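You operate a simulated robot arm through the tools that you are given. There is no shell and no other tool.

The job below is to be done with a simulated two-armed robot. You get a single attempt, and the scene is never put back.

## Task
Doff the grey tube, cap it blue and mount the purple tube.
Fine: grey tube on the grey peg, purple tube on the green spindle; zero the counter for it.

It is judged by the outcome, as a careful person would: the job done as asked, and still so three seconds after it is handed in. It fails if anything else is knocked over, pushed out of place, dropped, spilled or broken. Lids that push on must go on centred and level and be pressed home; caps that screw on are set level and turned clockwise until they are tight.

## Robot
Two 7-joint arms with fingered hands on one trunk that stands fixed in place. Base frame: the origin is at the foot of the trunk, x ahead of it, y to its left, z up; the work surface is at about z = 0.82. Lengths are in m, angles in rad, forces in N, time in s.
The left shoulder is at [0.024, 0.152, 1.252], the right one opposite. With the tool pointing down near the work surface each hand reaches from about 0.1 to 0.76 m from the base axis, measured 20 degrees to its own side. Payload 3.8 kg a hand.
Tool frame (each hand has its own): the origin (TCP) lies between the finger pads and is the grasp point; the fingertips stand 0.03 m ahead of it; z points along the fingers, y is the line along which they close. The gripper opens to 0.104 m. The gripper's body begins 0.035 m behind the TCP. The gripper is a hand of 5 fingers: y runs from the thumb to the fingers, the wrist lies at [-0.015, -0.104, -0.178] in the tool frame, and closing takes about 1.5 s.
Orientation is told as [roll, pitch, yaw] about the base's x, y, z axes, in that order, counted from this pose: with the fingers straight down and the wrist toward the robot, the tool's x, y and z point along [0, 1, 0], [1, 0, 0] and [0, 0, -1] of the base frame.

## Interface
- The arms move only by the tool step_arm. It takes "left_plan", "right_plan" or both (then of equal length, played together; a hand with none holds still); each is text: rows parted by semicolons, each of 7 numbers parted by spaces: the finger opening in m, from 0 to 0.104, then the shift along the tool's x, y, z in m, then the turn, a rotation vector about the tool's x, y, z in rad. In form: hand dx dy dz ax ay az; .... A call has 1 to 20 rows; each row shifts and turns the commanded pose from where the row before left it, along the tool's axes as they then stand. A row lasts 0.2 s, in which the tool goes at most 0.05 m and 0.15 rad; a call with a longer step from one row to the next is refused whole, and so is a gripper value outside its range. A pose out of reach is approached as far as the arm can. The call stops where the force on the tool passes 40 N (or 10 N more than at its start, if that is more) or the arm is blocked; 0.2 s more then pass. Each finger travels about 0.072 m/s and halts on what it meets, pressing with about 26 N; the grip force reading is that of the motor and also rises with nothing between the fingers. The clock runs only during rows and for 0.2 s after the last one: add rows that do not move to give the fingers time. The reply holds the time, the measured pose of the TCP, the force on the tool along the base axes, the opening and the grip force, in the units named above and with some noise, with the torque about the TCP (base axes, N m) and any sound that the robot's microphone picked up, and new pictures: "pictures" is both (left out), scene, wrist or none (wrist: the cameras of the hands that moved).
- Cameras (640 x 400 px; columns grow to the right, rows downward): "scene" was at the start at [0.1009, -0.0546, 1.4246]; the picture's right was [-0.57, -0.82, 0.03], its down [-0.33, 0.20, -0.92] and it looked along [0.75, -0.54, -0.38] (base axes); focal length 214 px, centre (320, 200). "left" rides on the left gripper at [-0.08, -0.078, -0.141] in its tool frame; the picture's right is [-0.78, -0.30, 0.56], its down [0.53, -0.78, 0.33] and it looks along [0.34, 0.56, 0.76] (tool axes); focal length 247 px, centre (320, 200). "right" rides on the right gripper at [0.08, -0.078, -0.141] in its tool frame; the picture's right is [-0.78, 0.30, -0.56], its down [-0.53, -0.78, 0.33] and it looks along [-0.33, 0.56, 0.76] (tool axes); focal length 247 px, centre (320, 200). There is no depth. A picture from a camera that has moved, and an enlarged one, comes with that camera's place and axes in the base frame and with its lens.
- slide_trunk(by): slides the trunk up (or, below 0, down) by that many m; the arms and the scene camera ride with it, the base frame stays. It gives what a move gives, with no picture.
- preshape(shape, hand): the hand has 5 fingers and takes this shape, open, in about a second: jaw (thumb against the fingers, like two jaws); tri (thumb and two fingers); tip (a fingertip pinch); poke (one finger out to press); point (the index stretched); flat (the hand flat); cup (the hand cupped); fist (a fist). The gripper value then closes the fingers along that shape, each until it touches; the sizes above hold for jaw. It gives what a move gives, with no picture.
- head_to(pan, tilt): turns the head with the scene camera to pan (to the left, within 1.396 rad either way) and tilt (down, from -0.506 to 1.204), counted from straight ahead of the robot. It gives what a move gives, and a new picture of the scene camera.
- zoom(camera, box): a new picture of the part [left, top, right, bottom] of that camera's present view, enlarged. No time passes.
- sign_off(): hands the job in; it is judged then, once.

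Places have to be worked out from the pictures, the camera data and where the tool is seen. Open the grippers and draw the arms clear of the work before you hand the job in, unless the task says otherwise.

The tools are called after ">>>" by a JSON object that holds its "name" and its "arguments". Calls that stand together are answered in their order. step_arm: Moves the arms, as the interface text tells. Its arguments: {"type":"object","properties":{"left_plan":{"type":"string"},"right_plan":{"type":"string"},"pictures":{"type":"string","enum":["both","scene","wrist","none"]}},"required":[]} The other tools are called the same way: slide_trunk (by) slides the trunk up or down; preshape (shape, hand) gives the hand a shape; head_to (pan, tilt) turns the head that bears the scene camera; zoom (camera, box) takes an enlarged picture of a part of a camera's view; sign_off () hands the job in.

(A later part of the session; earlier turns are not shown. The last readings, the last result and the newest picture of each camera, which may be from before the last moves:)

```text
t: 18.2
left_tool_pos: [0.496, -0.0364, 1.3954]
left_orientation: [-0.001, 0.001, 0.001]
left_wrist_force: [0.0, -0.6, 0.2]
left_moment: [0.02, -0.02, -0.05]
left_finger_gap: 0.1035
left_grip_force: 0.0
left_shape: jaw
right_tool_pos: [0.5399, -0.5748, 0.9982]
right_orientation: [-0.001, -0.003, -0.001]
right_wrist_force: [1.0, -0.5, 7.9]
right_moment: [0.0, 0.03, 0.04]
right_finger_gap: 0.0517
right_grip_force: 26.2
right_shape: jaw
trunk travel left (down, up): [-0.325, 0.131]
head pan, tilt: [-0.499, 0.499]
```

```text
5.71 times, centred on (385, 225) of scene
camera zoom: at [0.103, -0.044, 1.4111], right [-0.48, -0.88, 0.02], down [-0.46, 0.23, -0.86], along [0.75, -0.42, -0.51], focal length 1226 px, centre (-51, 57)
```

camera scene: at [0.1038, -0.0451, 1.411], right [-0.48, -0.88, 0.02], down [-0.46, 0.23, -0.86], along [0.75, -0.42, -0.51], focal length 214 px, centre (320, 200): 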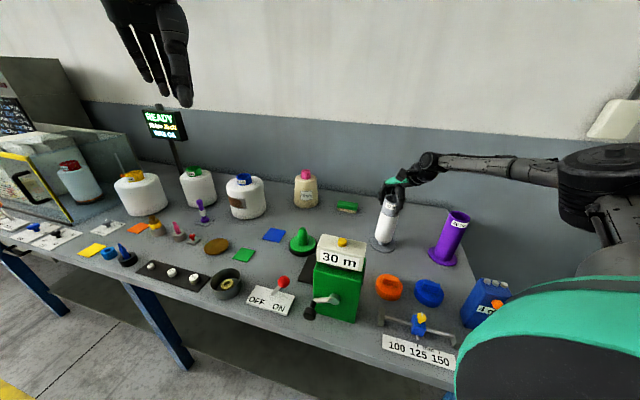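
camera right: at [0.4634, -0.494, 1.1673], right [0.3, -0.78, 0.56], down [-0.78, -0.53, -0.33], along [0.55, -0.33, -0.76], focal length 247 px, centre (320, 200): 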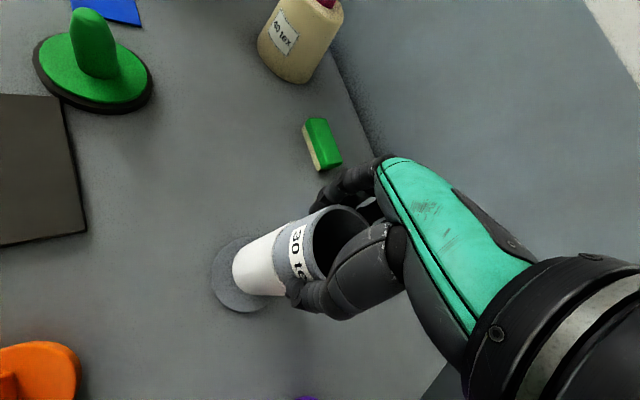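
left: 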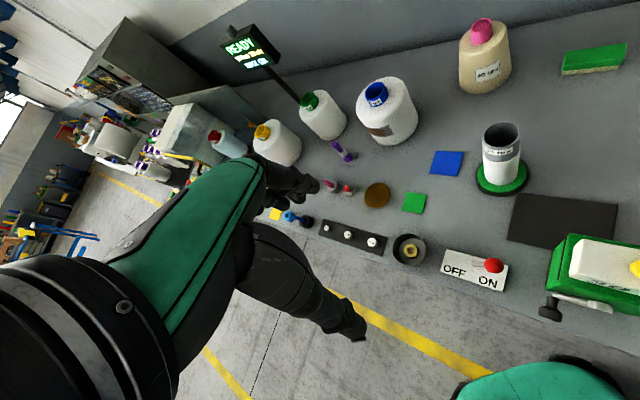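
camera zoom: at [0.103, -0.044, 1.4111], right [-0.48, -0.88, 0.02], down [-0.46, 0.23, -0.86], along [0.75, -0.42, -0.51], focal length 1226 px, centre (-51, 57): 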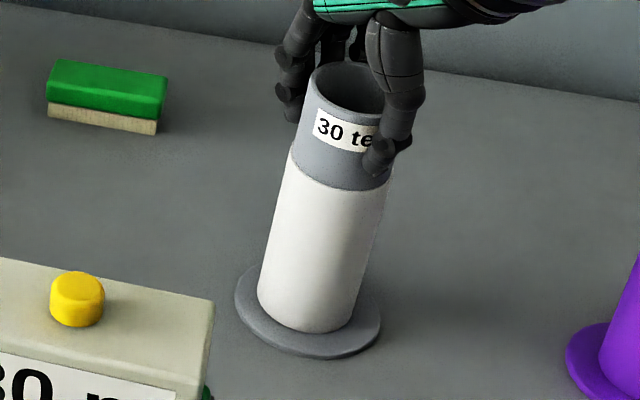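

Contact at about 8 N: the grey tube is seated on the grey peg. I open the hand and raise it straight up.

>>> {"name": "step_arm", "arguments": {"right_plan": "0.06 0 0 0 0 0 0; 0.08 0 0 0 0 0 0; 0.104 0 0 0 0 0 0; 0.104 0 0 0 0 0 0; 0.104 0 0 -0.015 0 0 0; 0.104 0 0 -0.03 0 0 0; 0.104 0 0 -0.04 0 0 0; 0.104 0 0 -0.04 0 0 0; 0.104 0 0 -0.04 0 0 0; 0.104 0 0 0 0 0 0"}}

>>> {"name": "zoom", "arguments": {"camera": "scene", "box": [340, 190, 500, 290]}}

>>> {"name": "zoom", "arguments": {"camera": "right", "box": [120, 200, 420, 400]}}

```text
t: 20.4
left_tool_pos: [0.4963, -0.0382, 1.3952]
left_orientation: [-0.001, 0.001, 0.0]
left_wrist_force: [0.1, 0.8, 0.0]
left_moment: [-0.01, -0.02, -0.05]
left_finger_gap: 0.1036
left_grip_force: 0.1
left_shape: jaw
right_tool_pos: [0.5408, -0.5774, 1.1599]
right_orientation: [0.0, 0.001, -0.002]
right_wrist_force: [0.0, 0.4, -0.4]
right_moment: [-0.01, 0.02, 0.02]
right_finger_gap: 0.1042
right_grip_force: 0.0
right_shape: jaw
trunk travel left (down, up): [-0.325, 0.131]
head pan, tilt: [-0.499, 0.499]
camera scene: at [0.104, -0.0453, 1.4109], right [-0.48, -0.88, 0.02], down [-0.46, 0.23, -0.86], along [0.75, -0.42, -0.51], focal length 214 px, centre (320, 200)
camera right: at [0.4639, -0.4962, 1.3008], right [0.3, -0.78, 0.56], down [-0.78, -0.53, -0.33], along [0.55, -0.33, -0.76], focal length 247 px, centre (320, 200)
```

scene: 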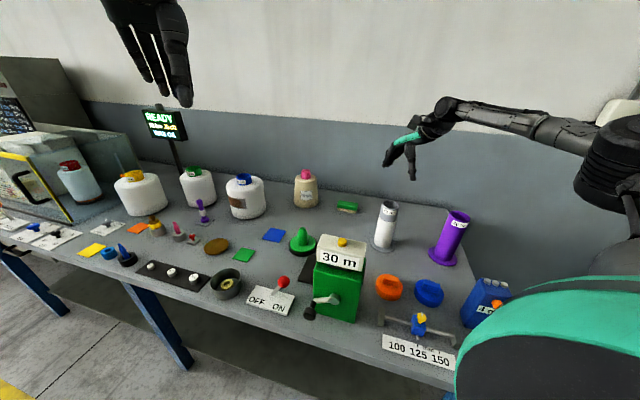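
right: 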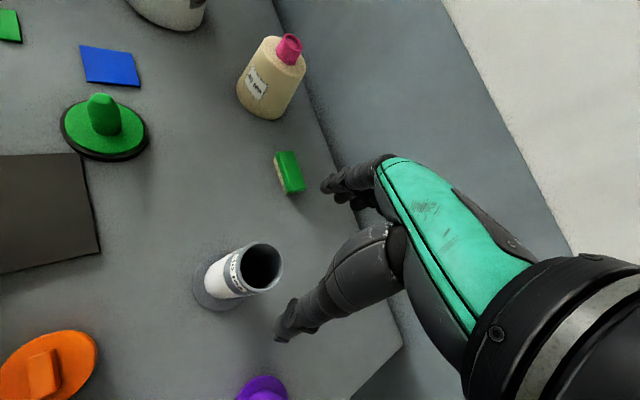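

```text
4.00 times, centred on (420, 240) of scene
camera zoom: at [0.104, -0.0453, 1.4109], right [-0.48, -0.88, 0.02], down [-0.46, 0.23, -0.86], along [0.75, -0.42, -0.51], focal length 858 px, centre (-80, 40)
```

zoom: 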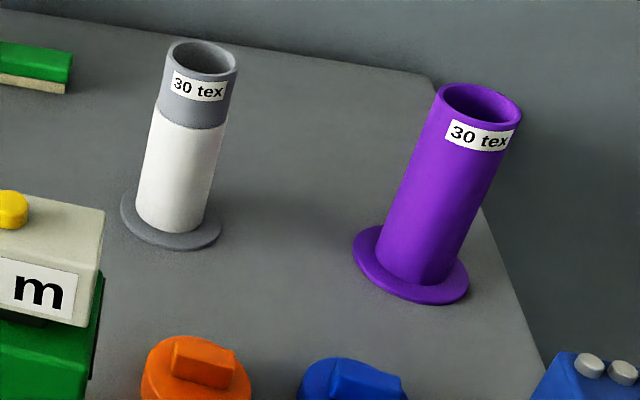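

```text
2.00 times, centred on (270, 300) of right
camera zoom: at [0.4639, -0.4962, 1.3008], right [0.3, -0.78, 0.56], down [-0.78, -0.53, -0.33], along [0.55, -0.33, -0.76], focal length 494 px, centre (420, 0)
```

zoom: 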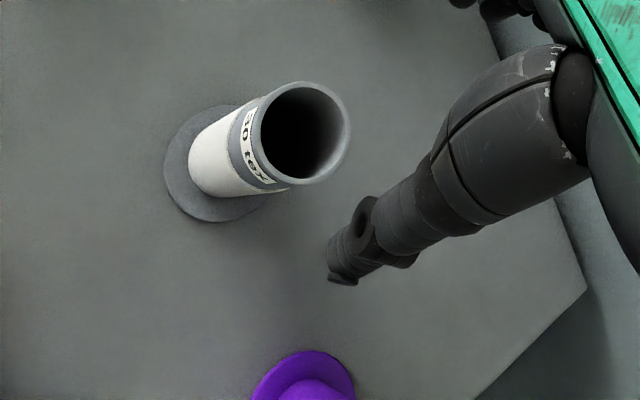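

The grey tube stands level on its peg. The purple tube is at about (0.387, -0.740), top z≈1.012; I turn the hand about -0.7 rad so the wrist faces the shoulder, then move above it.

>>> {"name": "step_arm", "arguments": {"right_plan": "0.104 0 0 0 0 0 0.14; 0.104 0 0 0 0 0 0.14; 0.104 0 0 0 0 0 0.14; 0.104 0 0 0 0 0 0.14; 0.104 0 0 0 0 0 0.14; 0.104 -0.0447 -0.0029 0 0 0 0; 0.104 -0.0447 -0.0029 0 0 0 0; 0.104 -0.0447 -0.0029 0 0 0 0; 0.104 -0.0447 -0.0029 0 0 0 0; 0.104 -0.0447 -0.0029 0 0 0 0; 0.104 0 0 0 0 0 0; 0.104 0 0 0 0 0 0"}}

>>> {"name": "head_to", "arguments": {"pan": -0.9, "tilt": 0.5}}

>>> {"name": "zoom", "arguments": {"camera": "scene", "box": [240, 130, 400, 290]}}

```text
t: 23.0
left_tool_pos: [0.496, -0.0366, 1.3944]
left_orientation: [-0.001, 0.0, 0.001]
left_wrist_force: [0.1, 0.7, 0.0]
left_moment: [0.02, 0.03, -0.02]
left_finger_gap: 0.1037
left_grip_force: 0.0
left_shape: jaw
right_tool_pos: [0.3832, -0.7382, 1.1617]
right_orientation: [0.001, 0.002, -0.702]
right_wrist_force: [-0.9, -0.9, 0.0]
right_moment: [0.0, 0.01, 0.04]
right_finger_gap: 0.1036
right_grip_force: 0.2
right_shape: jaw
trunk travel left (down, up): [-0.325, 0.131]
head pan, tilt: [-0.499, 0.499]
camera scene: at [0.104, -0.0451, 1.4109], right [-0.48, -0.88, 0.02], down [-0.46, 0.23, -0.86], along [0.75, -0.42, -0.51], focal length 214 px, centre (320, 200)
camera right: at [0.376, -0.6254, 1.3025], right [-0.27, -0.78, 0.56], down [-0.94, 0.09, -0.33], along [0.21, -0.61, -0.76], focal length 247 px, centre (320, 200)
```

scene: 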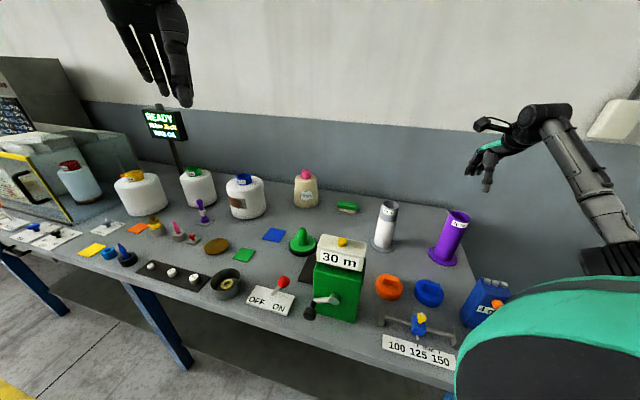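
right: 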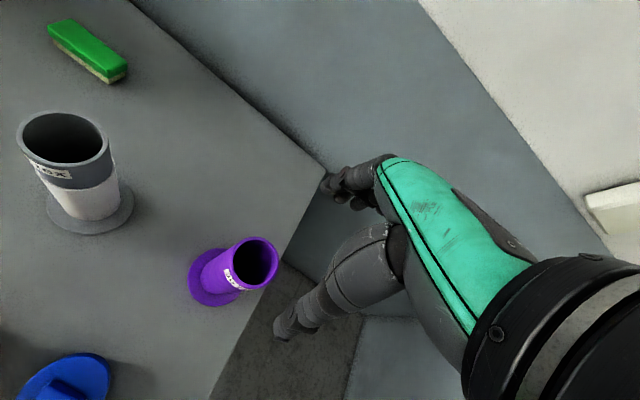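

```text
t: 23.9
left_tool_pos: [0.4964, -0.0375, 1.3957]
left_orientation: [0.003, 0.001, 0.002]
left_wrist_force: [0.1, 0.8, -0.1]
left_moment: [0.0, -0.01, 0.01]
left_finger_gap: 0.1035
left_grip_force: 0.0
left_shape: jaw
right_tool_pos: [0.3822, -0.7387, 1.1618]
right_orientation: [-0.001, 0.002, -0.701]
right_wrist_force: [0.2, -0.3, -0.4]
right_moment: [0.0, -0.02, 0.0]
right_finger_gap: 0.1037
right_grip_force: 0.0
right_shape: jaw
trunk travel left (down, up): [-0.325, 0.131]
head pan, tilt: [-0.901, 0.499]
camera scene: at [0.0803, -0.0729, 1.4121], right [-0.78, -0.62, 0.04], down [-0.34, 0.38, -0.86], along [0.52, -0.69, -0.5], focal length 214 px, centre (320, 200)
```

scene: 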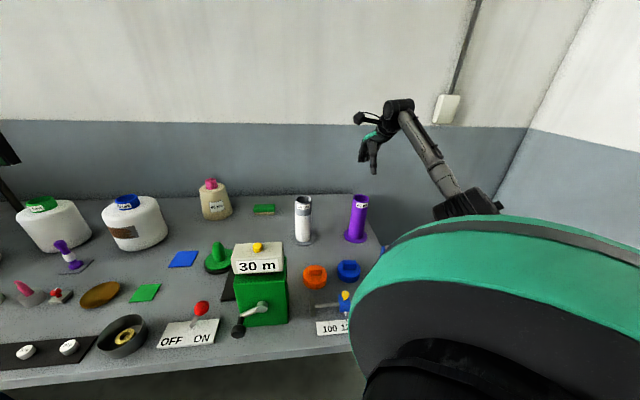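

```text
2.50 times, centred on (320, 210) of scene
camera zoom: at [0.0803, -0.0729, 1.4121], right [-0.78, -0.62, 0.04], down [-0.34, 0.38, -0.86], along [0.52, -0.69, -0.5], focal length 536 px, centre (320, 175)
```

zoom: 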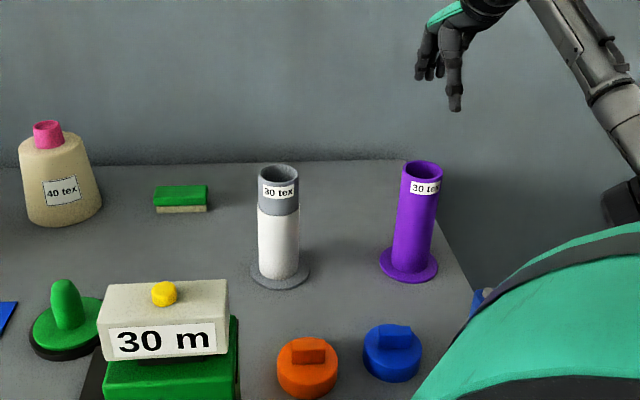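

The purple rim is near (0.388, -0.735). I correct the hand by a few mm, lower over it most of the way and check.

>>> {"name": "step_arm", "arguments": {"right_plan": "0.104 0.006 0.003 0 0 0 0; 0.104 0 0 0.03 0 0 0; 0.104 0 0 0.03 0 0 0; 0.104 0 0 0.03 0 0 0; 0.104 0 0 0.03 0 0 0; 0.104 0 0 0.025 0 0 0; 0.104 0 0 0 0 0 0"}}

>>> {"name": "zoom", "arguments": {"camera": "scene", "box": [280, 120, 440, 280]}}

>>> {"name": "zoom", "arguments": {"camera": "right", "box": [170, 150, 430, 350]}}

```text
t: 25.5
left_tool_pos: [0.4956, -0.0373, 1.3952]
left_orientation: [-0.002, -0.001, 0.0]
left_wrist_force: [0.0, -0.1, 0.4]
left_moment: [0.02, 0.04, -0.01]
left_finger_gap: 0.1036
left_grip_force: 0.0
left_shape: jaw
right_tool_pos: [0.3895, -0.7352, 1.0165]
right_orientation: [0.0, 0.0, -0.703]
right_wrist_force: [-0.4, -0.3, -0.3]
right_moment: [0.02, 0.01, 0.0]
right_finger_gap: 0.104
right_grip_force: 0.1
right_shape: jaw
trunk travel left (down, up): [-0.325, 0.131]
head pan, tilt: [-0.901, 0.499]
camera scene: at [0.0803, -0.0727, 1.4121], right [-0.78, -0.62, 0.04], down [-0.34, 0.38, -0.86], along [0.52, -0.69, -0.5], focal length 214 px, centre (320, 200)
camera right: at [0.3828, -0.6221, 1.1582], right [-0.27, -0.78, 0.56], down [-0.94, 0.09, -0.33], along [0.21, -0.61, -0.76], focal length 247 px, centre (320, 200)
```

scene: 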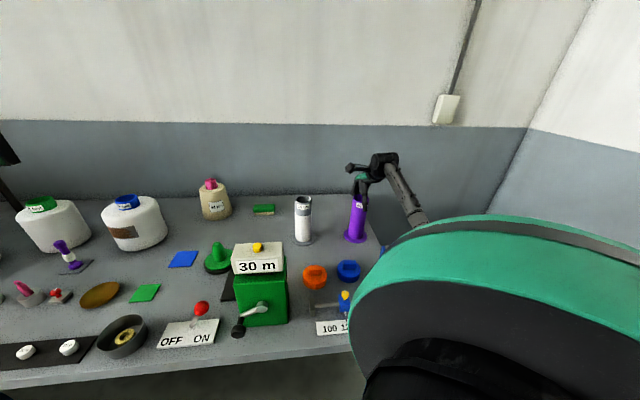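
right: 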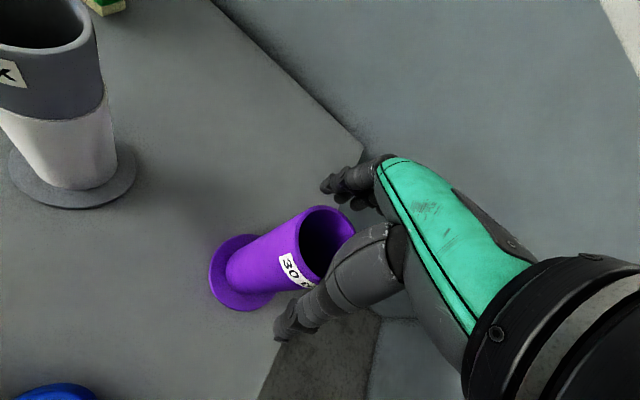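

```text
2.50 times, centred on (360, 200) of scene
camera zoom: at [0.0803, -0.0727, 1.4121], right [-0.78, -0.62, 0.04], down [-0.34, 0.38, -0.86], along [0.52, -0.69, -0.5], focal length 536 px, centre (220, 200)
```

zoom: 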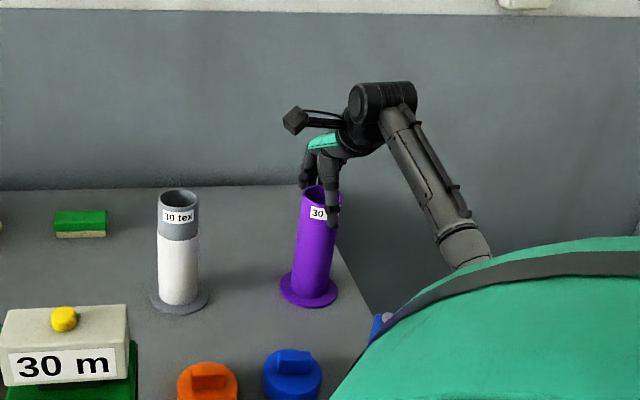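

```text
2.00 times, centred on (300, 250) of right
camera zoom: at [0.3828, -0.6221, 1.1582], right [-0.27, -0.78, 0.56], down [-0.94, 0.09, -0.33], along [0.21, -0.61, -0.76], focal length 494 px, centre (360, 100)
```

zoom: 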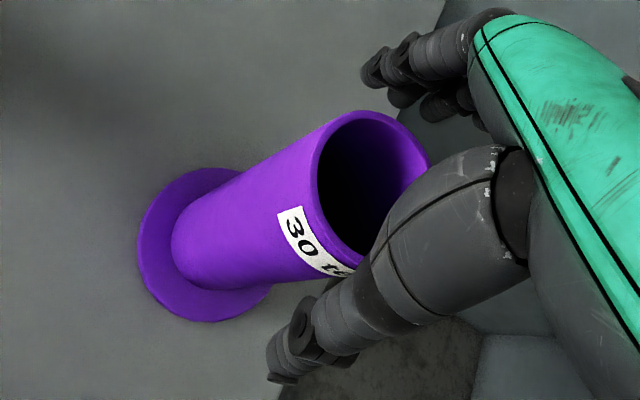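

The rim is centred between the fingers. I lower 17 mm more and close on the purple tube.

>>> {"name": "step_arm", "arguments": {"right_plan": "0.104 0 0 0.01 0 0 0; 0.104 0 0 0.008 0 0 0; 0.09 0 0 0 0 0 0; 0.075 0 0 0 0 0 0; 0.06 0 0 0 0 0 0; 0.045 0 0 0 0 0 0; 0.03 0 0 0 0 0 0; 0.03 0 0 0 0 0 0; 0.03 0 0 0 0 0 0"}}

>>> {"name": "zoom", "arguments": {"camera": "scene", "box": [280, 120, 440, 280]}}

```text
t: 27.5
left_tool_pos: [0.4961, -0.0378, 1.3952]
left_orientation: [0.0, 0.001, -0.001]
left_wrist_force: [0.1, 0.0, 0.6]
left_moment: [0.02, -0.01, 0.03]
left_finger_gap: 0.1036
left_grip_force: 0.0
left_shape: jaw
right_tool_pos: [0.3909, -0.7357, 0.9978]
right_orientation: [0.0, 0.001, -0.701]
right_wrist_force: [-0.1, -0.2, 0.6]
right_moment: [-0.01, 0.0, 0.05]
right_finger_gap: 0.0524
right_grip_force: 25.8
right_shape: jaw
trunk travel left (down, up): [-0.325, 0.131]
head pan, tilt: [-0.901, 0.499]
camera scene: at [0.0804, -0.073, 1.4121], right [-0.78, -0.62, 0.04], down [-0.34, 0.38, -0.86], along [0.52, -0.69, -0.5], focal length 214 px, centre (320, 200)
camera right: at [0.3839, -0.6224, 1.1396], right [-0.27, -0.78, 0.56], down [-0.94, 0.09, -0.33], along [0.21, -0.61, -0.76], focal length 247 px, centre (320, 200)
```

scene: 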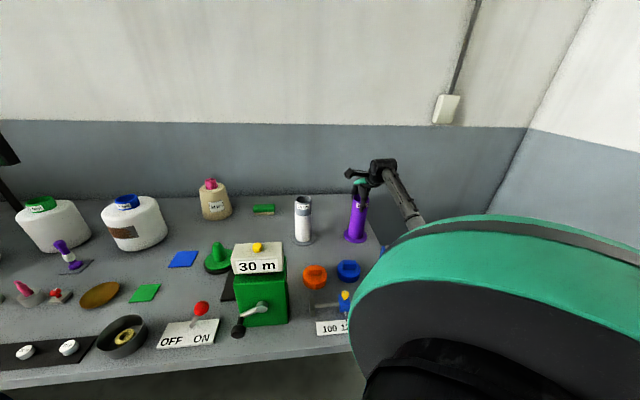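
right: 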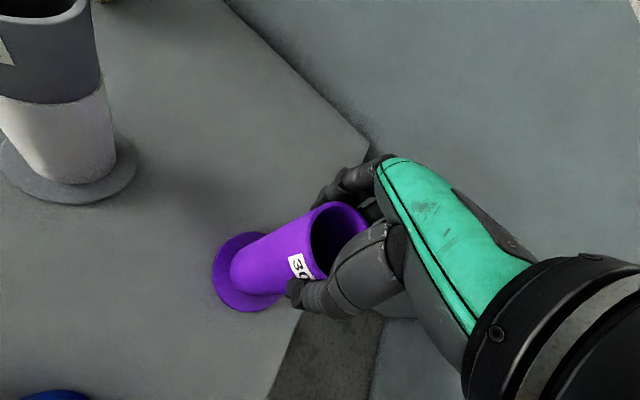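

```text
2.50 times, centred on (360, 200) of scene
camera zoom: at [0.0804, -0.073, 1.4121], right [-0.78, -0.62, 0.04], down [-0.34, 0.38, -0.86], along [0.52, -0.69, -0.5], focal length 536 px, centre (220, 200)
```

zoom: 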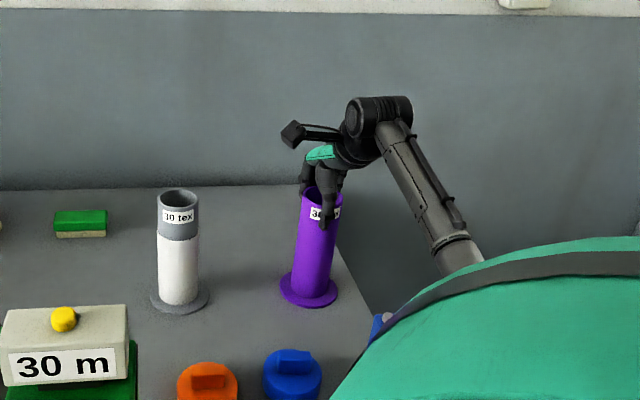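

Gripped. I lift slowly and check whether the purple disc stays behind as a peg base.

>>> {"name": "step_arm", "arguments": {"right_plan": "0.03 0 0 -0.01 0 0 0; 0.03 0 0 -0.015 0 0 0; 0.03 0 0 -0.02 0 0 0; 0.03 0 0 -0.025 0 0 0; 0.03 0 0 -0.03 0 0 0; 0.03 0 0 -0.03 0 0 0; 0.03 0 0 0 0 0 0"}}

>>> {"name": "zoom", "arguments": {"camera": "scene", "box": [280, 120, 440, 280]}}

```text
t: 29.1
left_tool_pos: [0.4949, -0.0392, 1.3949]
left_orientation: [-0.001, 0.001, 0.0]
left_wrist_force: [-0.2, -0.2, 0.0]
left_moment: [-0.02, 0.02, -0.01]
left_finger_gap: 0.1033
left_grip_force: 0.0
left_shape: jaw
right_tool_pos: [0.3907, -0.7354, 1.1287]
right_orientation: [0.0, 0.001, -0.701]
right_wrist_force: [-0.1, -0.4, -0.7]
right_moment: [-0.03, 0.02, 0.01]
right_finger_gap: 0.052
right_grip_force: 26.3
right_shape: jaw
trunk travel left (down, up): [-0.325, 0.131]
head pan, tilt: [-0.901, 0.499]
camera scene: at [0.0805, -0.0731, 1.412], right [-0.78, -0.62, 0.04], down [-0.34, 0.38, -0.86], along [0.52, -0.69, -0.5], focal length 214 px, centre (320, 200)
camera right: at [0.3842, -0.6218, 1.27], right [-0.27, -0.78, 0.56], down [-0.94, 0.09, -0.33], along [0.21, -0.61, -0.76], focal length 247 px, centre (320, 200)
```

scene: 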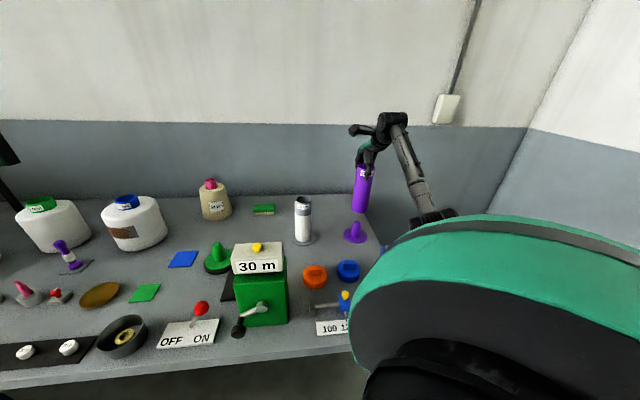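
right: 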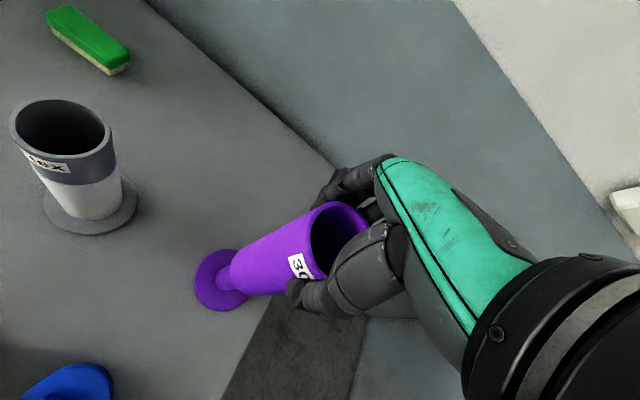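

```text
2.50 times, centred on (360, 200) of scene
camera zoom: at [0.0805, -0.0731, 1.412], right [-0.78, -0.62, 0.04], down [-0.34, 0.38, -0.86], along [0.52, -0.69, -0.5], focal length 536 px, centre (220, 200)
```

zoom: 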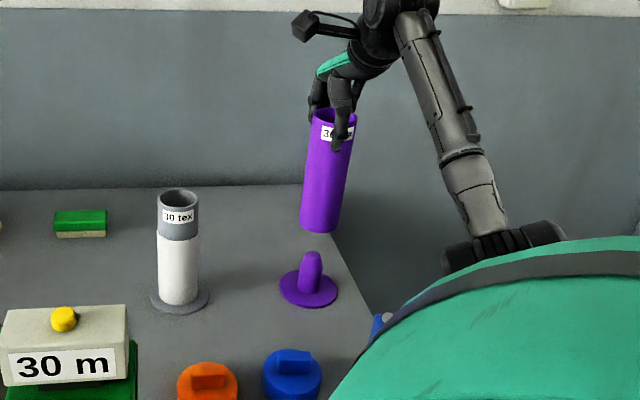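

The purple tube lifts off its own peg cleanly. I raise it further and carry it on the robot's side of the grey tube, turning the hand back to about -0.2 rad on the way.

>>> {"name": "step_arm", "arguments": {"right_plan": "0.03 0 0 -0.03 0 0 0; 0.03 0.0332 -0.0215 0 0 0 0; 0.03 0.0332 -0.0215 0 0 0 0; 0.03 0.0332 -0.0215 0 0 0 0; 0.03 0.0332 -0.0215 0 0 0 0; 0.03 0.0332 -0.0215 0 0 0 0; 0.03 0.0332 -0.0215 0 0 0 0; 0.03 0 0 0 0 0 -0.125; 0.03 0 0 0 0 0 -0.125; 0.03 0 0 0 0 0 -0.125; 0.03 0 0 0 0 0 -0.125; 0.03 0 0 0 0 0 0"}}

>>> {"name": "head_to", "arguments": {"pan": -0.5, "tilt": 0.5}}

```text
t: 31.7
left_tool_pos: [0.4957, -0.0379, 1.3953]
left_orientation: [0.0, -0.001, -0.001]
left_wrist_force: [0.2, 0.6, 0.2]
left_moment: [-0.01, 0.01, 0.0]
left_finger_gap: 0.1036
left_grip_force: 0.1
left_shape: jaw
right_tool_pos: [0.4202, -0.499, 1.1577]
right_orientation: [0.002, 0.002, -0.201]
right_wrist_force: [-0.2, -0.6, 0.5]
right_moment: [0.02, 0.01, -0.02]
right_finger_gap: 0.0521
right_grip_force: 26.2
right_shape: jaw
trunk travel left (down, up): [-0.325, 0.131]
head pan, tilt: [-0.901, 0.499]
camera scene: at [0.0804, -0.0729, 1.4121], right [-0.78, -0.62, 0.04], down [-0.34, 0.38, -0.86], along [0.52, -0.69, -0.5], focal length 214 px, centre (320, 200)
camera right: at [0.3605, -0.4041, 1.2994], right [0.14, -0.82, 0.56], down [-0.87, -0.37, -0.33], along [0.48, -0.44, -0.76], focal length 247 px, centre (320, 200)
```

scene: 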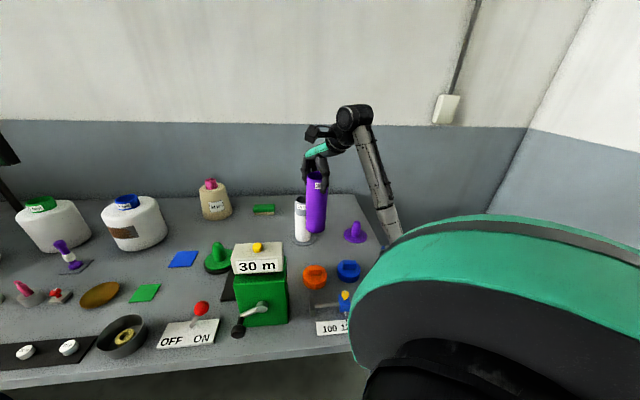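
right: 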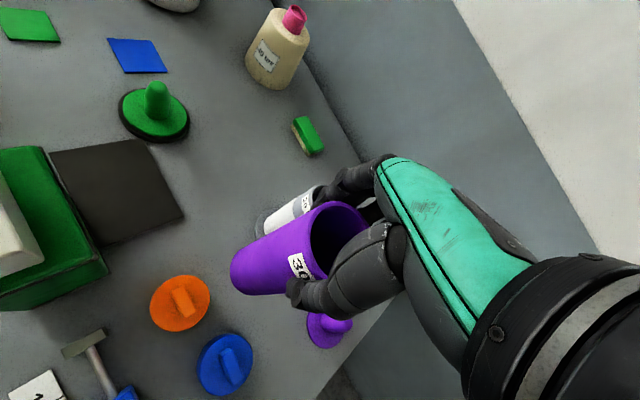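

```text
t: 32.6
left_tool_pos: [0.4966, -0.0362, 1.3954]
left_orientation: [-0.002, 0.0, 0.0]
left_wrist_force: [-0.1, 0.2, 0.4]
left_moment: [-0.03, 0.02, 0.04]
left_finger_gap: 0.1037
left_grip_force: 0.1
left_shape: jaw
right_tool_pos: [0.4198, -0.4995, 1.1597]
right_orientation: [0.0, 0.0, -0.2]
right_wrist_force: [0.7, 0.4, -0.8]
right_moment: [-0.03, 0.01, -0.01]
right_finger_gap: 0.0519
right_grip_force: 24.9
right_shape: jaw
trunk travel left (down, up): [-0.325, 0.131]
head pan, tilt: [-0.499, 0.499]
camera scene: at [0.1038, -0.0452, 1.411], right [-0.48, -0.88, 0.02], down [-0.46, 0.23, -0.86], along [0.75, -0.42, -0.51], focal length 214 px, centre (320, 200)
```

scene: 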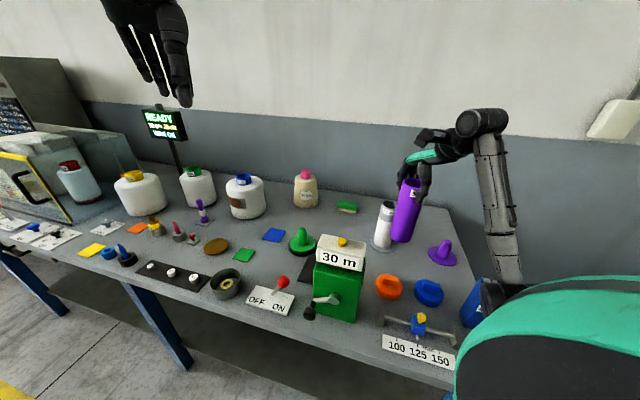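

Clear path. I carry on to (0.60, -0.42) and then over the green spindle.

>>> {"name": "step_arm", "arguments": {"right_plan": "0.03 0.0228 0.0321 0 0 0 0; 0.03 0.0228 0.0321 0 0 0 0; 0.03 0.0228 0.0321 0 0 0 0; 0.03 0.0228 0.0321 0 0 0 0; 0.03 0.0228 0.0321 0 0 0 0; 0.03 0.0347 0.0102 0 0 0 0; 0.03 0.0347 0.0102 0 0 0 0; 0.03 0.0347 0.0102 0 0 0 0; 0.03 0.0347 0.0102 0 0 0 0; 0.03 0 0 0 0 0 0; 0.03 0 0 0 0 0 0"}}

>>> {"name": "zoom", "arguments": {"camera": "scene", "box": [240, 140, 370, 270]}}

>>> {"name": "zoom", "arguments": {"camera": "right", "box": [170, 190, 370, 330]}}

>>> {"name": "zoom", "arguments": {"camera": "left", "box": [440, 20, 600, 220]}}

```text
t: 35.0
left_tool_pos: [0.4957, -0.0373, 1.3944]
left_orientation: [0.001, 0.0, 0.0]
left_wrist_force: [-0.3, -0.7, -0.3]
left_moment: [-0.04, 0.01, 0.03]
left_finger_gap: 0.1037
left_grip_force: 0.0
left_shape: jaw
right_tool_pos: [0.6674, -0.292, 1.1587]
right_orientation: [-0.001, 0.001, -0.2]
right_wrist_force: [0.6, -0.8, -0.6]
right_moment: [0.01, 0.01, 0.02]
right_finger_gap: 0.0517
right_grip_force: 26.0
right_shape: jaw
trunk travel left (down, up): [-0.325, 0.131]
head pan, tilt: [-0.499, 0.499]
camera scene: at [0.1039, -0.0454, 1.4109], right [-0.48, -0.88, 0.02], down [-0.46, 0.23, -0.86], along [0.75, -0.42, -0.51], focal length 214 px, centre (320, 200)
camera right: at [0.6092, -0.1967, 1.2995], right [0.14, -0.82, 0.56], down [-0.87, -0.37, -0.33], along [0.48, -0.44, -0.76], focal length 247 px, centre (320, 200)
```

scene: 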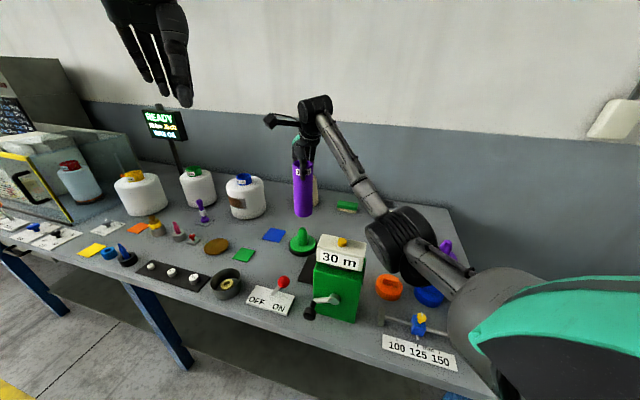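
right: 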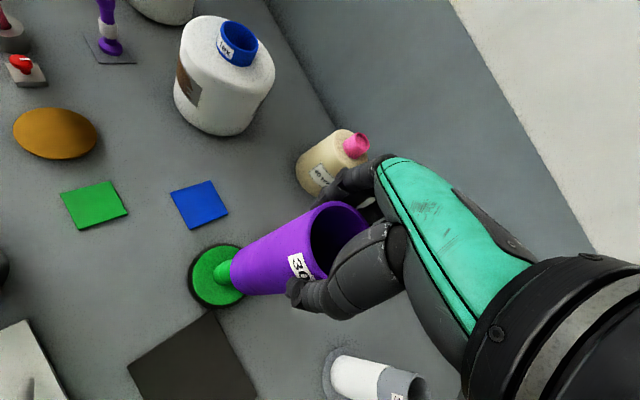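

```text
3.08 times, centred on (305, 205) of scene
camera zoom: at [0.1039, -0.0454, 1.4109], right [-0.48, -0.88, 0.02], down [-0.46, 0.23, -0.86], along [0.75, -0.42, -0.51], focal length 660 px, centre (366, 185)
```

zoom: 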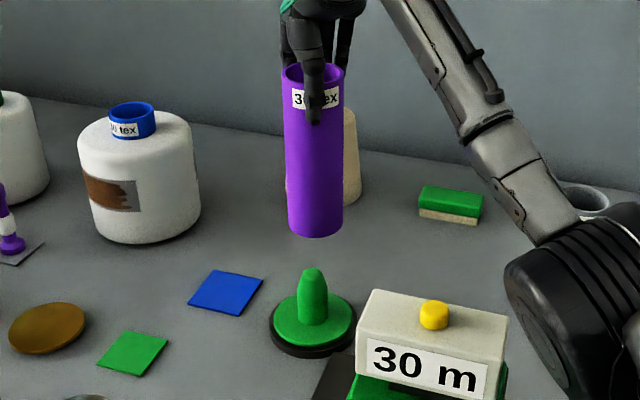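

```text
2.86 times, centred on (270, 260) of right
camera zoom: at [0.6092, -0.1967, 1.2995], right [0.14, -0.82, 0.56], down [-0.87, -0.37, -0.33], along [0.48, -0.44, -0.76], focal length 706 px, centre (463, 29)
```

zoom: 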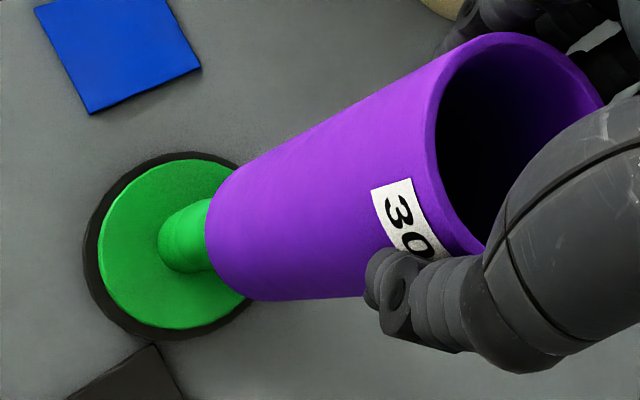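

```text
2.00 times, centred on (520, 120) of left
camera zoom: at [0.4189, -0.1175, 1.5373], right [-0.3, -0.78, -0.56], down [-0.78, 0.53, -0.33], along [0.56, 0.33, -0.76], focal length 494 px, centre (-80, 360)
```

zoom: 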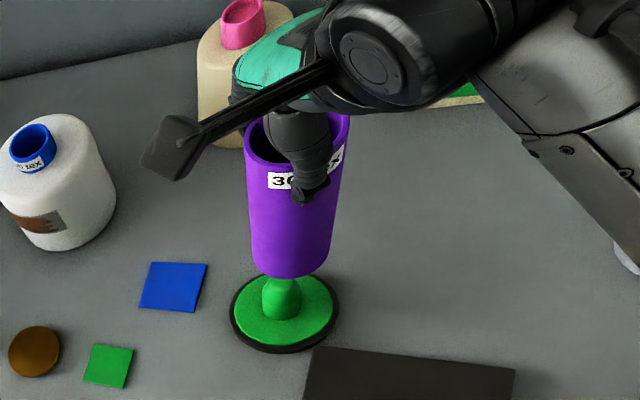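

The purple tube is over the spindle, but the elbow now hangs low near the counter. I raise the trunk so the elbow keeps clear while the hand goes down.

>>> {"name": "slide_trunk", "arguments": {"by": 0.13}}

>>> {"name": "head_to", "arguments": {"pan": -0.6, "tilt": 0.65}}

```text
t: 36.6
left_tool_pos: [0.4972, -0.0377, 1.5256]
left_orientation: [0.0, 0.002, 0.0]
left_wrist_force: [0.1, -1.5, 0.1]
left_moment: [-0.02, 0.0, 0.02]
left_finger_gap: 0.1035
left_grip_force: 0.0
left_shape: jaw
right_tool_pos: [0.6693, -0.292, 1.288]
right_orientation: [0.001, 0.002, -0.202]
right_wrist_force: [0.8, 0.0, -0.8]
right_moment: [0.02, -0.02, 0.01]
right_finger_gap: 0.052
right_grip_force: 25.5
right_shape: jaw
trunk travel left (down, up): [-0.455, 0.001]
head pan, tilt: [-0.499, 0.499]
```

```text
t: 37.3
left_tool_pos: [0.4959, -0.0367, 1.5248]
left_orientation: [-0.002, 0.001, 0.002]
left_wrist_force: [-1.0, -0.5, -0.1]
left_moment: [0.01, -0.01, -0.03]
left_finger_gap: 0.1034
left_grip_force: 0.0
left_shape: jaw
right_tool_pos: [0.669, -0.2914, 1.2886]
right_orientation: [0.0, 0.0, -0.2]
right_wrist_force: [0.2, 0.0, -1.4]
right_moment: [0.0, 0.0, 0.02]
right_finger_gap: 0.0521
right_grip_force: 26.0
right_shape: jaw
trunk travel left (down, up): [-0.455, 0.001]
head pan, tilt: [-0.6, 0.649]
camera scene: at [0.0748, -0.0506, 1.5334], right [-0.56, -0.83, 0.0], down [-0.5, 0.34, -0.8], along [0.66, -0.45, -0.6], focal length 214 px, centre (320, 200)
```

scene: 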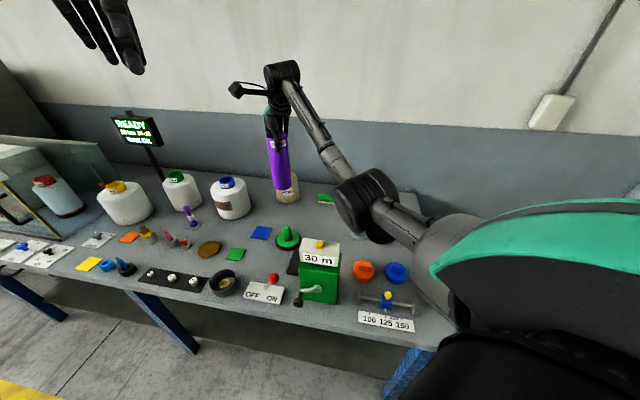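

The elbow is now well above the counter. I shift about +6 mm x, +3.5 mm y (the views showed the spindle slightly beyond the tube's axis) and lower to just above the spindle tip.

>>> {"name": "step_arm", "arguments": {"right_plan": "0.03 0.0046 0.0052 0 0 0 0; 0.03 0 0 0.033 0 0 0; 0.03 0 0 0.033 0 0 0; 0.03 0 0 0.033 0 0 0; 0.03 0 0 0.033 0 0 0; 0.03 0 0 0.03 0 0 0; 0.03 0 0 0 0 0 0; 0.03 0 0 0 0 0 0"}}

>>> {"name": "zoom", "arguments": {"camera": "scene", "box": [230, 150, 350, 270]}}

>>> {"name": "zoom", "arguments": {"camera": "right", "box": [170, 190, 370, 330]}}

>>> {"name": "zoom", "arguments": {"camera": "left", "box": [420, 20, 580, 220]}}

```text
t: 39.1
left_tool_pos: [0.4958, -0.0363, 1.5253]
left_orientation: [-0.002, 0.001, 0.003]
left_wrist_force: [-1.1, -0.4, -0.5]
left_moment: [0.02, 0.05, 0.0]
left_finger_gap: 0.1037
left_grip_force: 0.2
left_shape: jaw
right_tool_pos: [0.6736, -0.2858, 1.1251]
right_orientation: [0.0, 0.0, -0.202]
right_wrist_force: [-1.0, -0.2, -1.3]
right_moment: [0.0, -0.01, -0.01]
right_finger_gap: 0.0517
right_grip_force: 26.3
right_shape: jaw
trunk travel left (down, up): [-0.455, 0.001]
head pan, tilt: [-0.6, 0.649]
camera scene: at [0.0745, -0.0503, 1.5334], right [-0.57, -0.82, 0.0], down [-0.5, 0.34, -0.8], along [0.66, -0.45, -0.6], focal length 214 px, centre (320, 200)
camera right: at [0.6142, -0.1912, 1.2673], right [0.14, -0.82, 0.56], down [-0.87, -0.37, -0.33], along [0.48, -0.44, -0.76], focal length 247 px, centre (320, 200)
```

scene: 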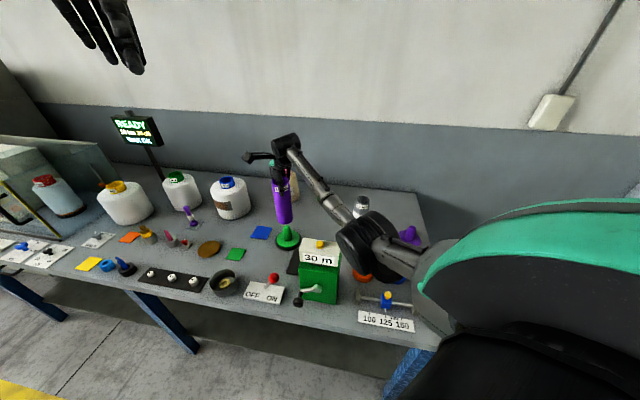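
right: 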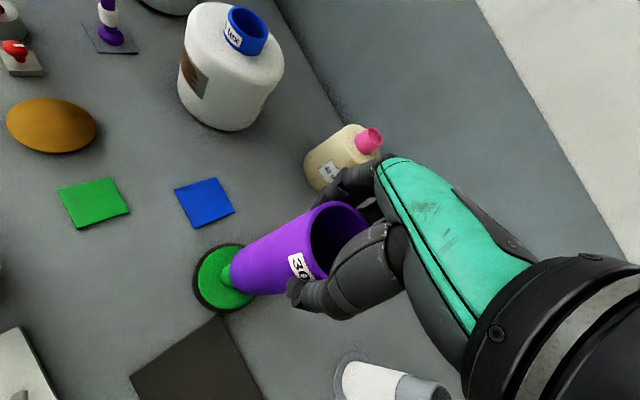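

```text
3.33 times, centred on (290, 210) of scene
camera zoom: at [0.0745, -0.0503, 1.5334], right [-0.57, -0.82, 0.0], down [-0.5, 0.34, -0.8], along [0.66, -0.45, -0.6], focal length 715 px, centre (420, 167)
```

zoom: 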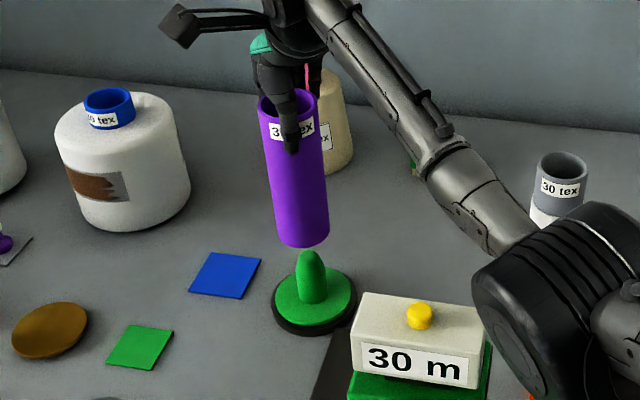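

```text
2.86 times, centred on (270, 260) of right
camera zoom: at [0.6142, -0.1912, 1.2673], right [0.14, -0.82, 0.56], down [-0.87, -0.37, -0.33], along [0.48, -0.44, -0.76], focal length 706 px, centre (463, 29)
```

zoom: 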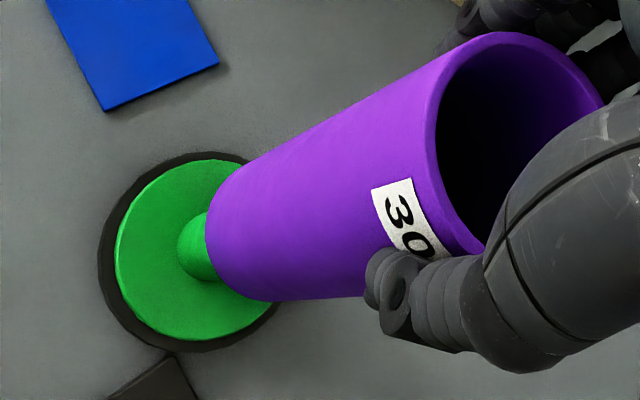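

```text
2.00 times, centred on (500, 120) of left
camera zoom: at [0.4189, -0.1168, 1.6674], right [-0.3, -0.78, -0.56], down [-0.78, 0.53, -0.33], along [0.56, 0.33, -0.76], focal length 494 px, centre (-40, 360)
```

zoom: 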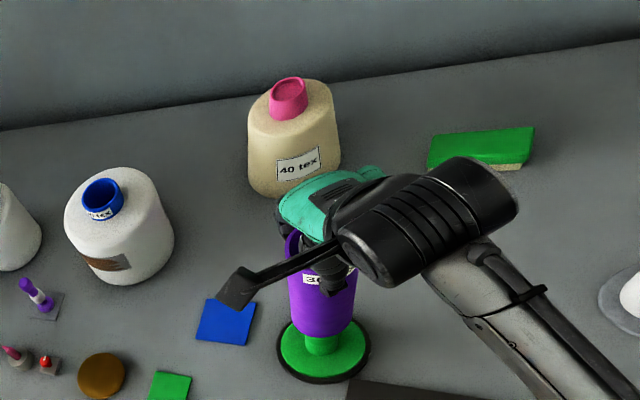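

All three views show the tube on the spindle axis within a few mm, with the elbow well above the counter. I lower onto the spindle tip and onward.

>>> {"name": "step_arm", "arguments": {"right_plan": "0.03 -0.002 0 0.01 0 0 0; 0.03 0 0 0.012 0 0 0; 0.03 0 0 0.012 0 0 0; 0.03 0 0 0.012 0 0 0; 0.03 0 0 0.012 0 0 0; 0.03 0 0 0.01 0 0 0; 0.03 0 0 0 0 0 0"}}

>>> {"name": "zoom", "arguments": {"camera": "scene", "box": [230, 150, 350, 270]}}

>>> {"name": "zoom", "arguments": {"camera": "right", "box": [170, 190, 370, 330]}}

```text
t: 40.7
left_tool_pos: [0.4961, -0.0369, 1.5243]
left_orientation: [-0.001, 0.0, 0.001]
left_wrist_force: [0.6, 0.9, -0.5]
left_moment: [0.0, 0.0, -0.03]
left_finger_gap: 0.1038
left_grip_force: 0.1
left_shape: jaw
right_tool_pos: [0.6725, -0.2891, 1.059]
right_orientation: [0.001, 0.003, -0.199]
right_wrist_force: [-0.2, 0.5, -1.2]
right_moment: [0.0, -0.01, 0.01]
right_finger_gap: 0.0518
right_grip_force: 25.9
right_shape: jaw
trunk travel left (down, up): [-0.455, 0.001]
head pan, tilt: [-0.6, 0.649]
camera scene: at [0.0746, -0.0505, 1.5334], right [-0.57, -0.82, 0.0], down [-0.5, 0.34, -0.8], along [0.66, -0.45, -0.6], focal length 214 px, centre (320, 200)
camera right: at [0.615, -0.1941, 1.1992], right [0.14, -0.82, 0.56], down [-0.87, -0.37, -0.33], along [0.48, -0.44, -0.76], focal length 247 px, centre (320, 200)
```

scene: 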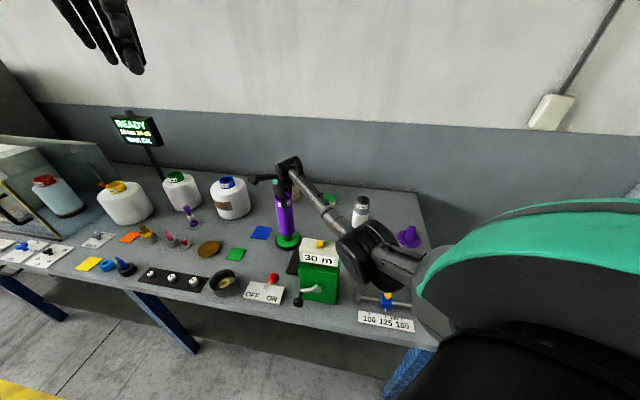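
right: 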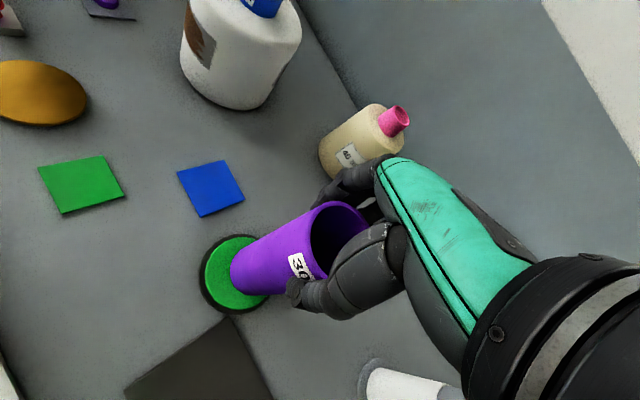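

```text
3.33 times, centred on (290, 210) of scene
camera zoom: at [0.0746, -0.0505, 1.5334], right [-0.57, -0.82, 0.0], down [-0.5, 0.34, -0.8], along [0.66, -0.45, -0.6], focal length 715 px, centre (420, 167)
```

zoom: 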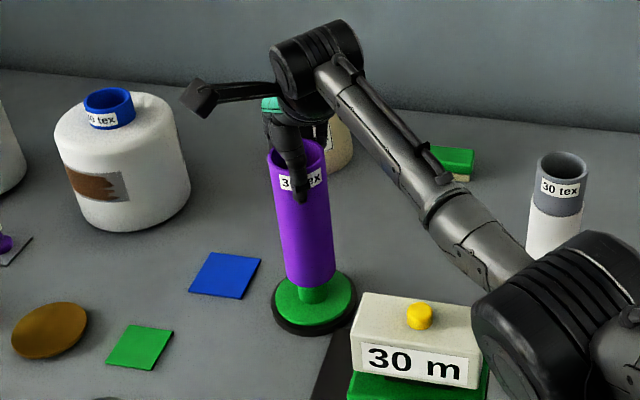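

```text
2.86 times, centred on (270, 260) of right
camera zoom: at [0.615, -0.1941, 1.1992], right [0.14, -0.82, 0.56], down [-0.87, -0.37, -0.33], along [0.48, -0.44, -0.76], focal length 706 px, centre (463, 29)
```

zoom: 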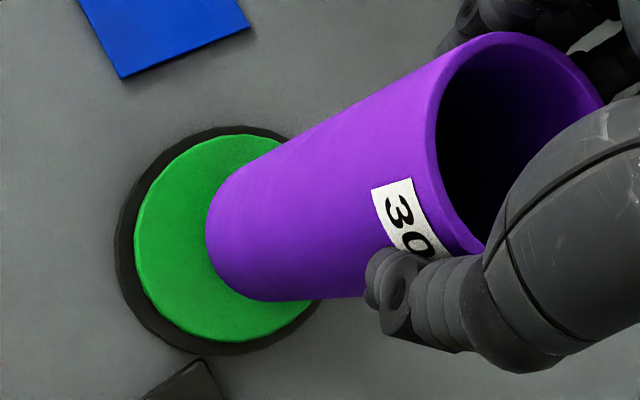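

The spindle is inside the tube with no side force, and the elbow is still above the counter. I continue to just above the seat.

>>> {"name": "step_arm", "arguments": {"right_plan": "0.03 0 0 0.012 0 0 0; 0.03 0 0 0.012 0 0 0; 0.03 0 0 0.01 0 0 0; 0.03 0 0 0.004 0 0 0; 0.03 0 0 0 0 0 0"}}

>>> {"name": "zoom", "arguments": {"camera": "scene", "box": [250, 180, 390, 300]}}

```text
t: 41.9
left_tool_pos: [0.497, -0.0372, 1.5254]
left_orientation: [-0.002, -0.001, 0.002]
left_wrist_force: [-0.2, 0.0, -0.5]
left_moment: [0.01, -0.01, 0.0]
left_finger_gap: 0.1036
left_grip_force: 0.1
left_shape: jaw
right_tool_pos: [0.6735, -0.2888, 1.0202]
right_orientation: [0.001, 0.002, -0.202]
right_wrist_force: [0.2, 0.1, -0.2]
right_moment: [0.01, 0.0, -0.04]
right_finger_gap: 0.0521
right_grip_force: 26.4
right_shape: jaw
trunk travel left (down, up): [-0.455, 0.001]
head pan, tilt: [-0.6, 0.649]
camera scene: at [0.0746, -0.0505, 1.5334], right [-0.57, -0.82, 0.0], down [-0.5, 0.34, -0.8], along [0.66, -0.45, -0.6], focal length 214 px, centre (320, 200)
camera right: at [0.6156, -0.1941, 1.1621], right [0.14, -0.82, 0.56], down [-0.87, -0.37, -0.33], along [0.48, -0.44, -0.76], focal length 247 px, centre (320, 200)
```

scene: 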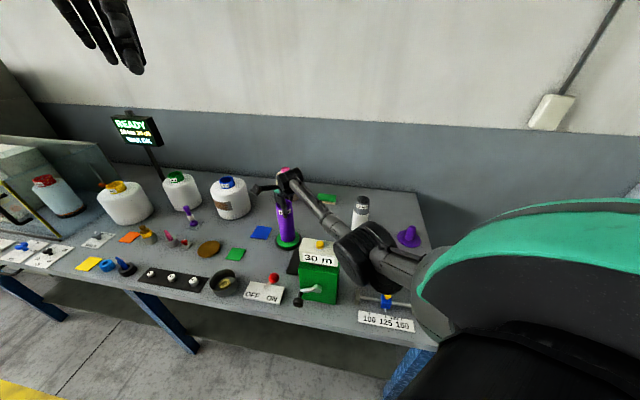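
right: 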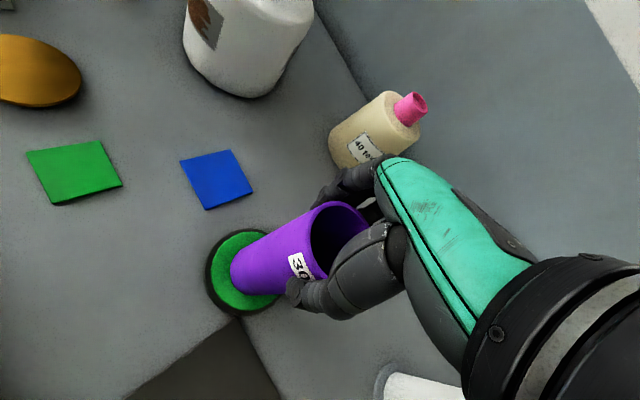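

```text
3.33 times, centred on (320, 240) of scene
camera zoom: at [0.0746, -0.0505, 1.5334], right [-0.57, -0.82, 0.0], down [-0.5, 0.34, -0.8], along [0.66, -0.45, -0.6], focal length 715 px, centre (320, 67)
```

zoom: 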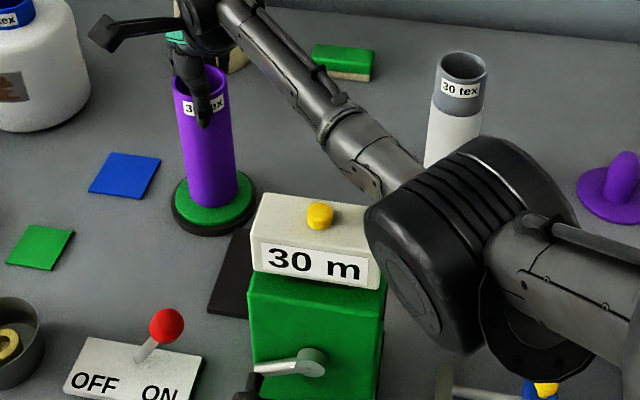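

Almost seated. I lower in 2 mm steps until contact.

>>> {"name": "step_arm", "arguments": {"right_plan": "0.03 0 0 0.003 0 0 0; 0.03 0 0 0.002 0 0 0; 0.03 0 0 0.002 0 0 0; 0.03 0 0 0.0015 0 0 0; 0.03 0 0 0 0 0 0", "pictures": "none"}}

>>> {"name": "zoom", "arguments": {"camera": "scene", "box": [250, 190, 320, 260]}}

```text
t: 43.1
left_tool_pos: [0.4954, -0.039, 1.5243]
left_orientation: [-0.001, 0.0, 0.002]
left_wrist_force: [0.1, -0.8, -0.6]
left_moment: [-0.02, 0.04, -0.02]
left_finger_gap: 0.1037
left_grip_force: 0.0
left_shape: jaw
right_tool_pos: [0.6743, -0.2889, 1.0125]
right_orientation: [0.0, 0.0, -0.201]
right_wrist_force: [0.5, -0.5, 0.9]
right_moment: [-0.03, 0.04, 0.01]
right_finger_gap: 0.0518
right_grip_force: 26.1
right_shape: jaw
trunk travel left (down, up): [-0.455, 0.001]
head pan, tilt: [-0.6, 0.649]
```

```text
5.71 times, centred on (285, 225) of scene
camera zoom: at [0.0745, -0.0504, 1.5334], right [-0.57, -0.82, 0.0], down [-0.5, 0.34, -0.8], along [0.66, -0.45, -0.6], focal length 1226 px, centre (520, 57)
```

zoom: 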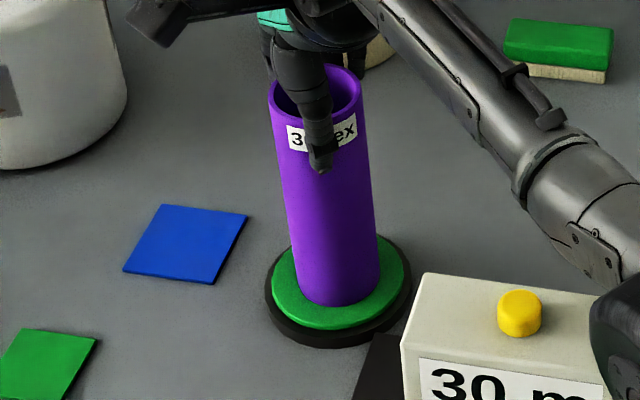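

>>> {"name": "step_arm", "arguments": {"right_plan": "0.03 0 0 0.0015 0 0 0; 0.03 0 0 0.0015 0 0 0; 0.03 0 0 0 0 0 0", "pictures": "none"}}

```text
t: 43.9
left_tool_pos: [0.4953, -0.0369, 1.5262]
left_orientation: [-0.002, -0.001, 0.003]
left_wrist_force: [1.0, -0.2, 0.2]
left_moment: [0.0, -0.04, 0.0]
left_finger_gap: 0.1038
left_grip_force: 0.1
left_shape: jaw
right_tool_pos: [0.675, -0.2892, 1.0115]
right_orientation: [0.001, -0.005, -0.201]
right_wrist_force: [1.4, -0.5, 11.5]
right_moment: [-0.04, 0.0, 0.03]
right_finger_gap: 0.0525
right_grip_force: 26.2
right_shape: jaw
trunk travel left (down, up): [-0.455, 0.001]
head pan, tilt: [-0.6, 0.649]
```

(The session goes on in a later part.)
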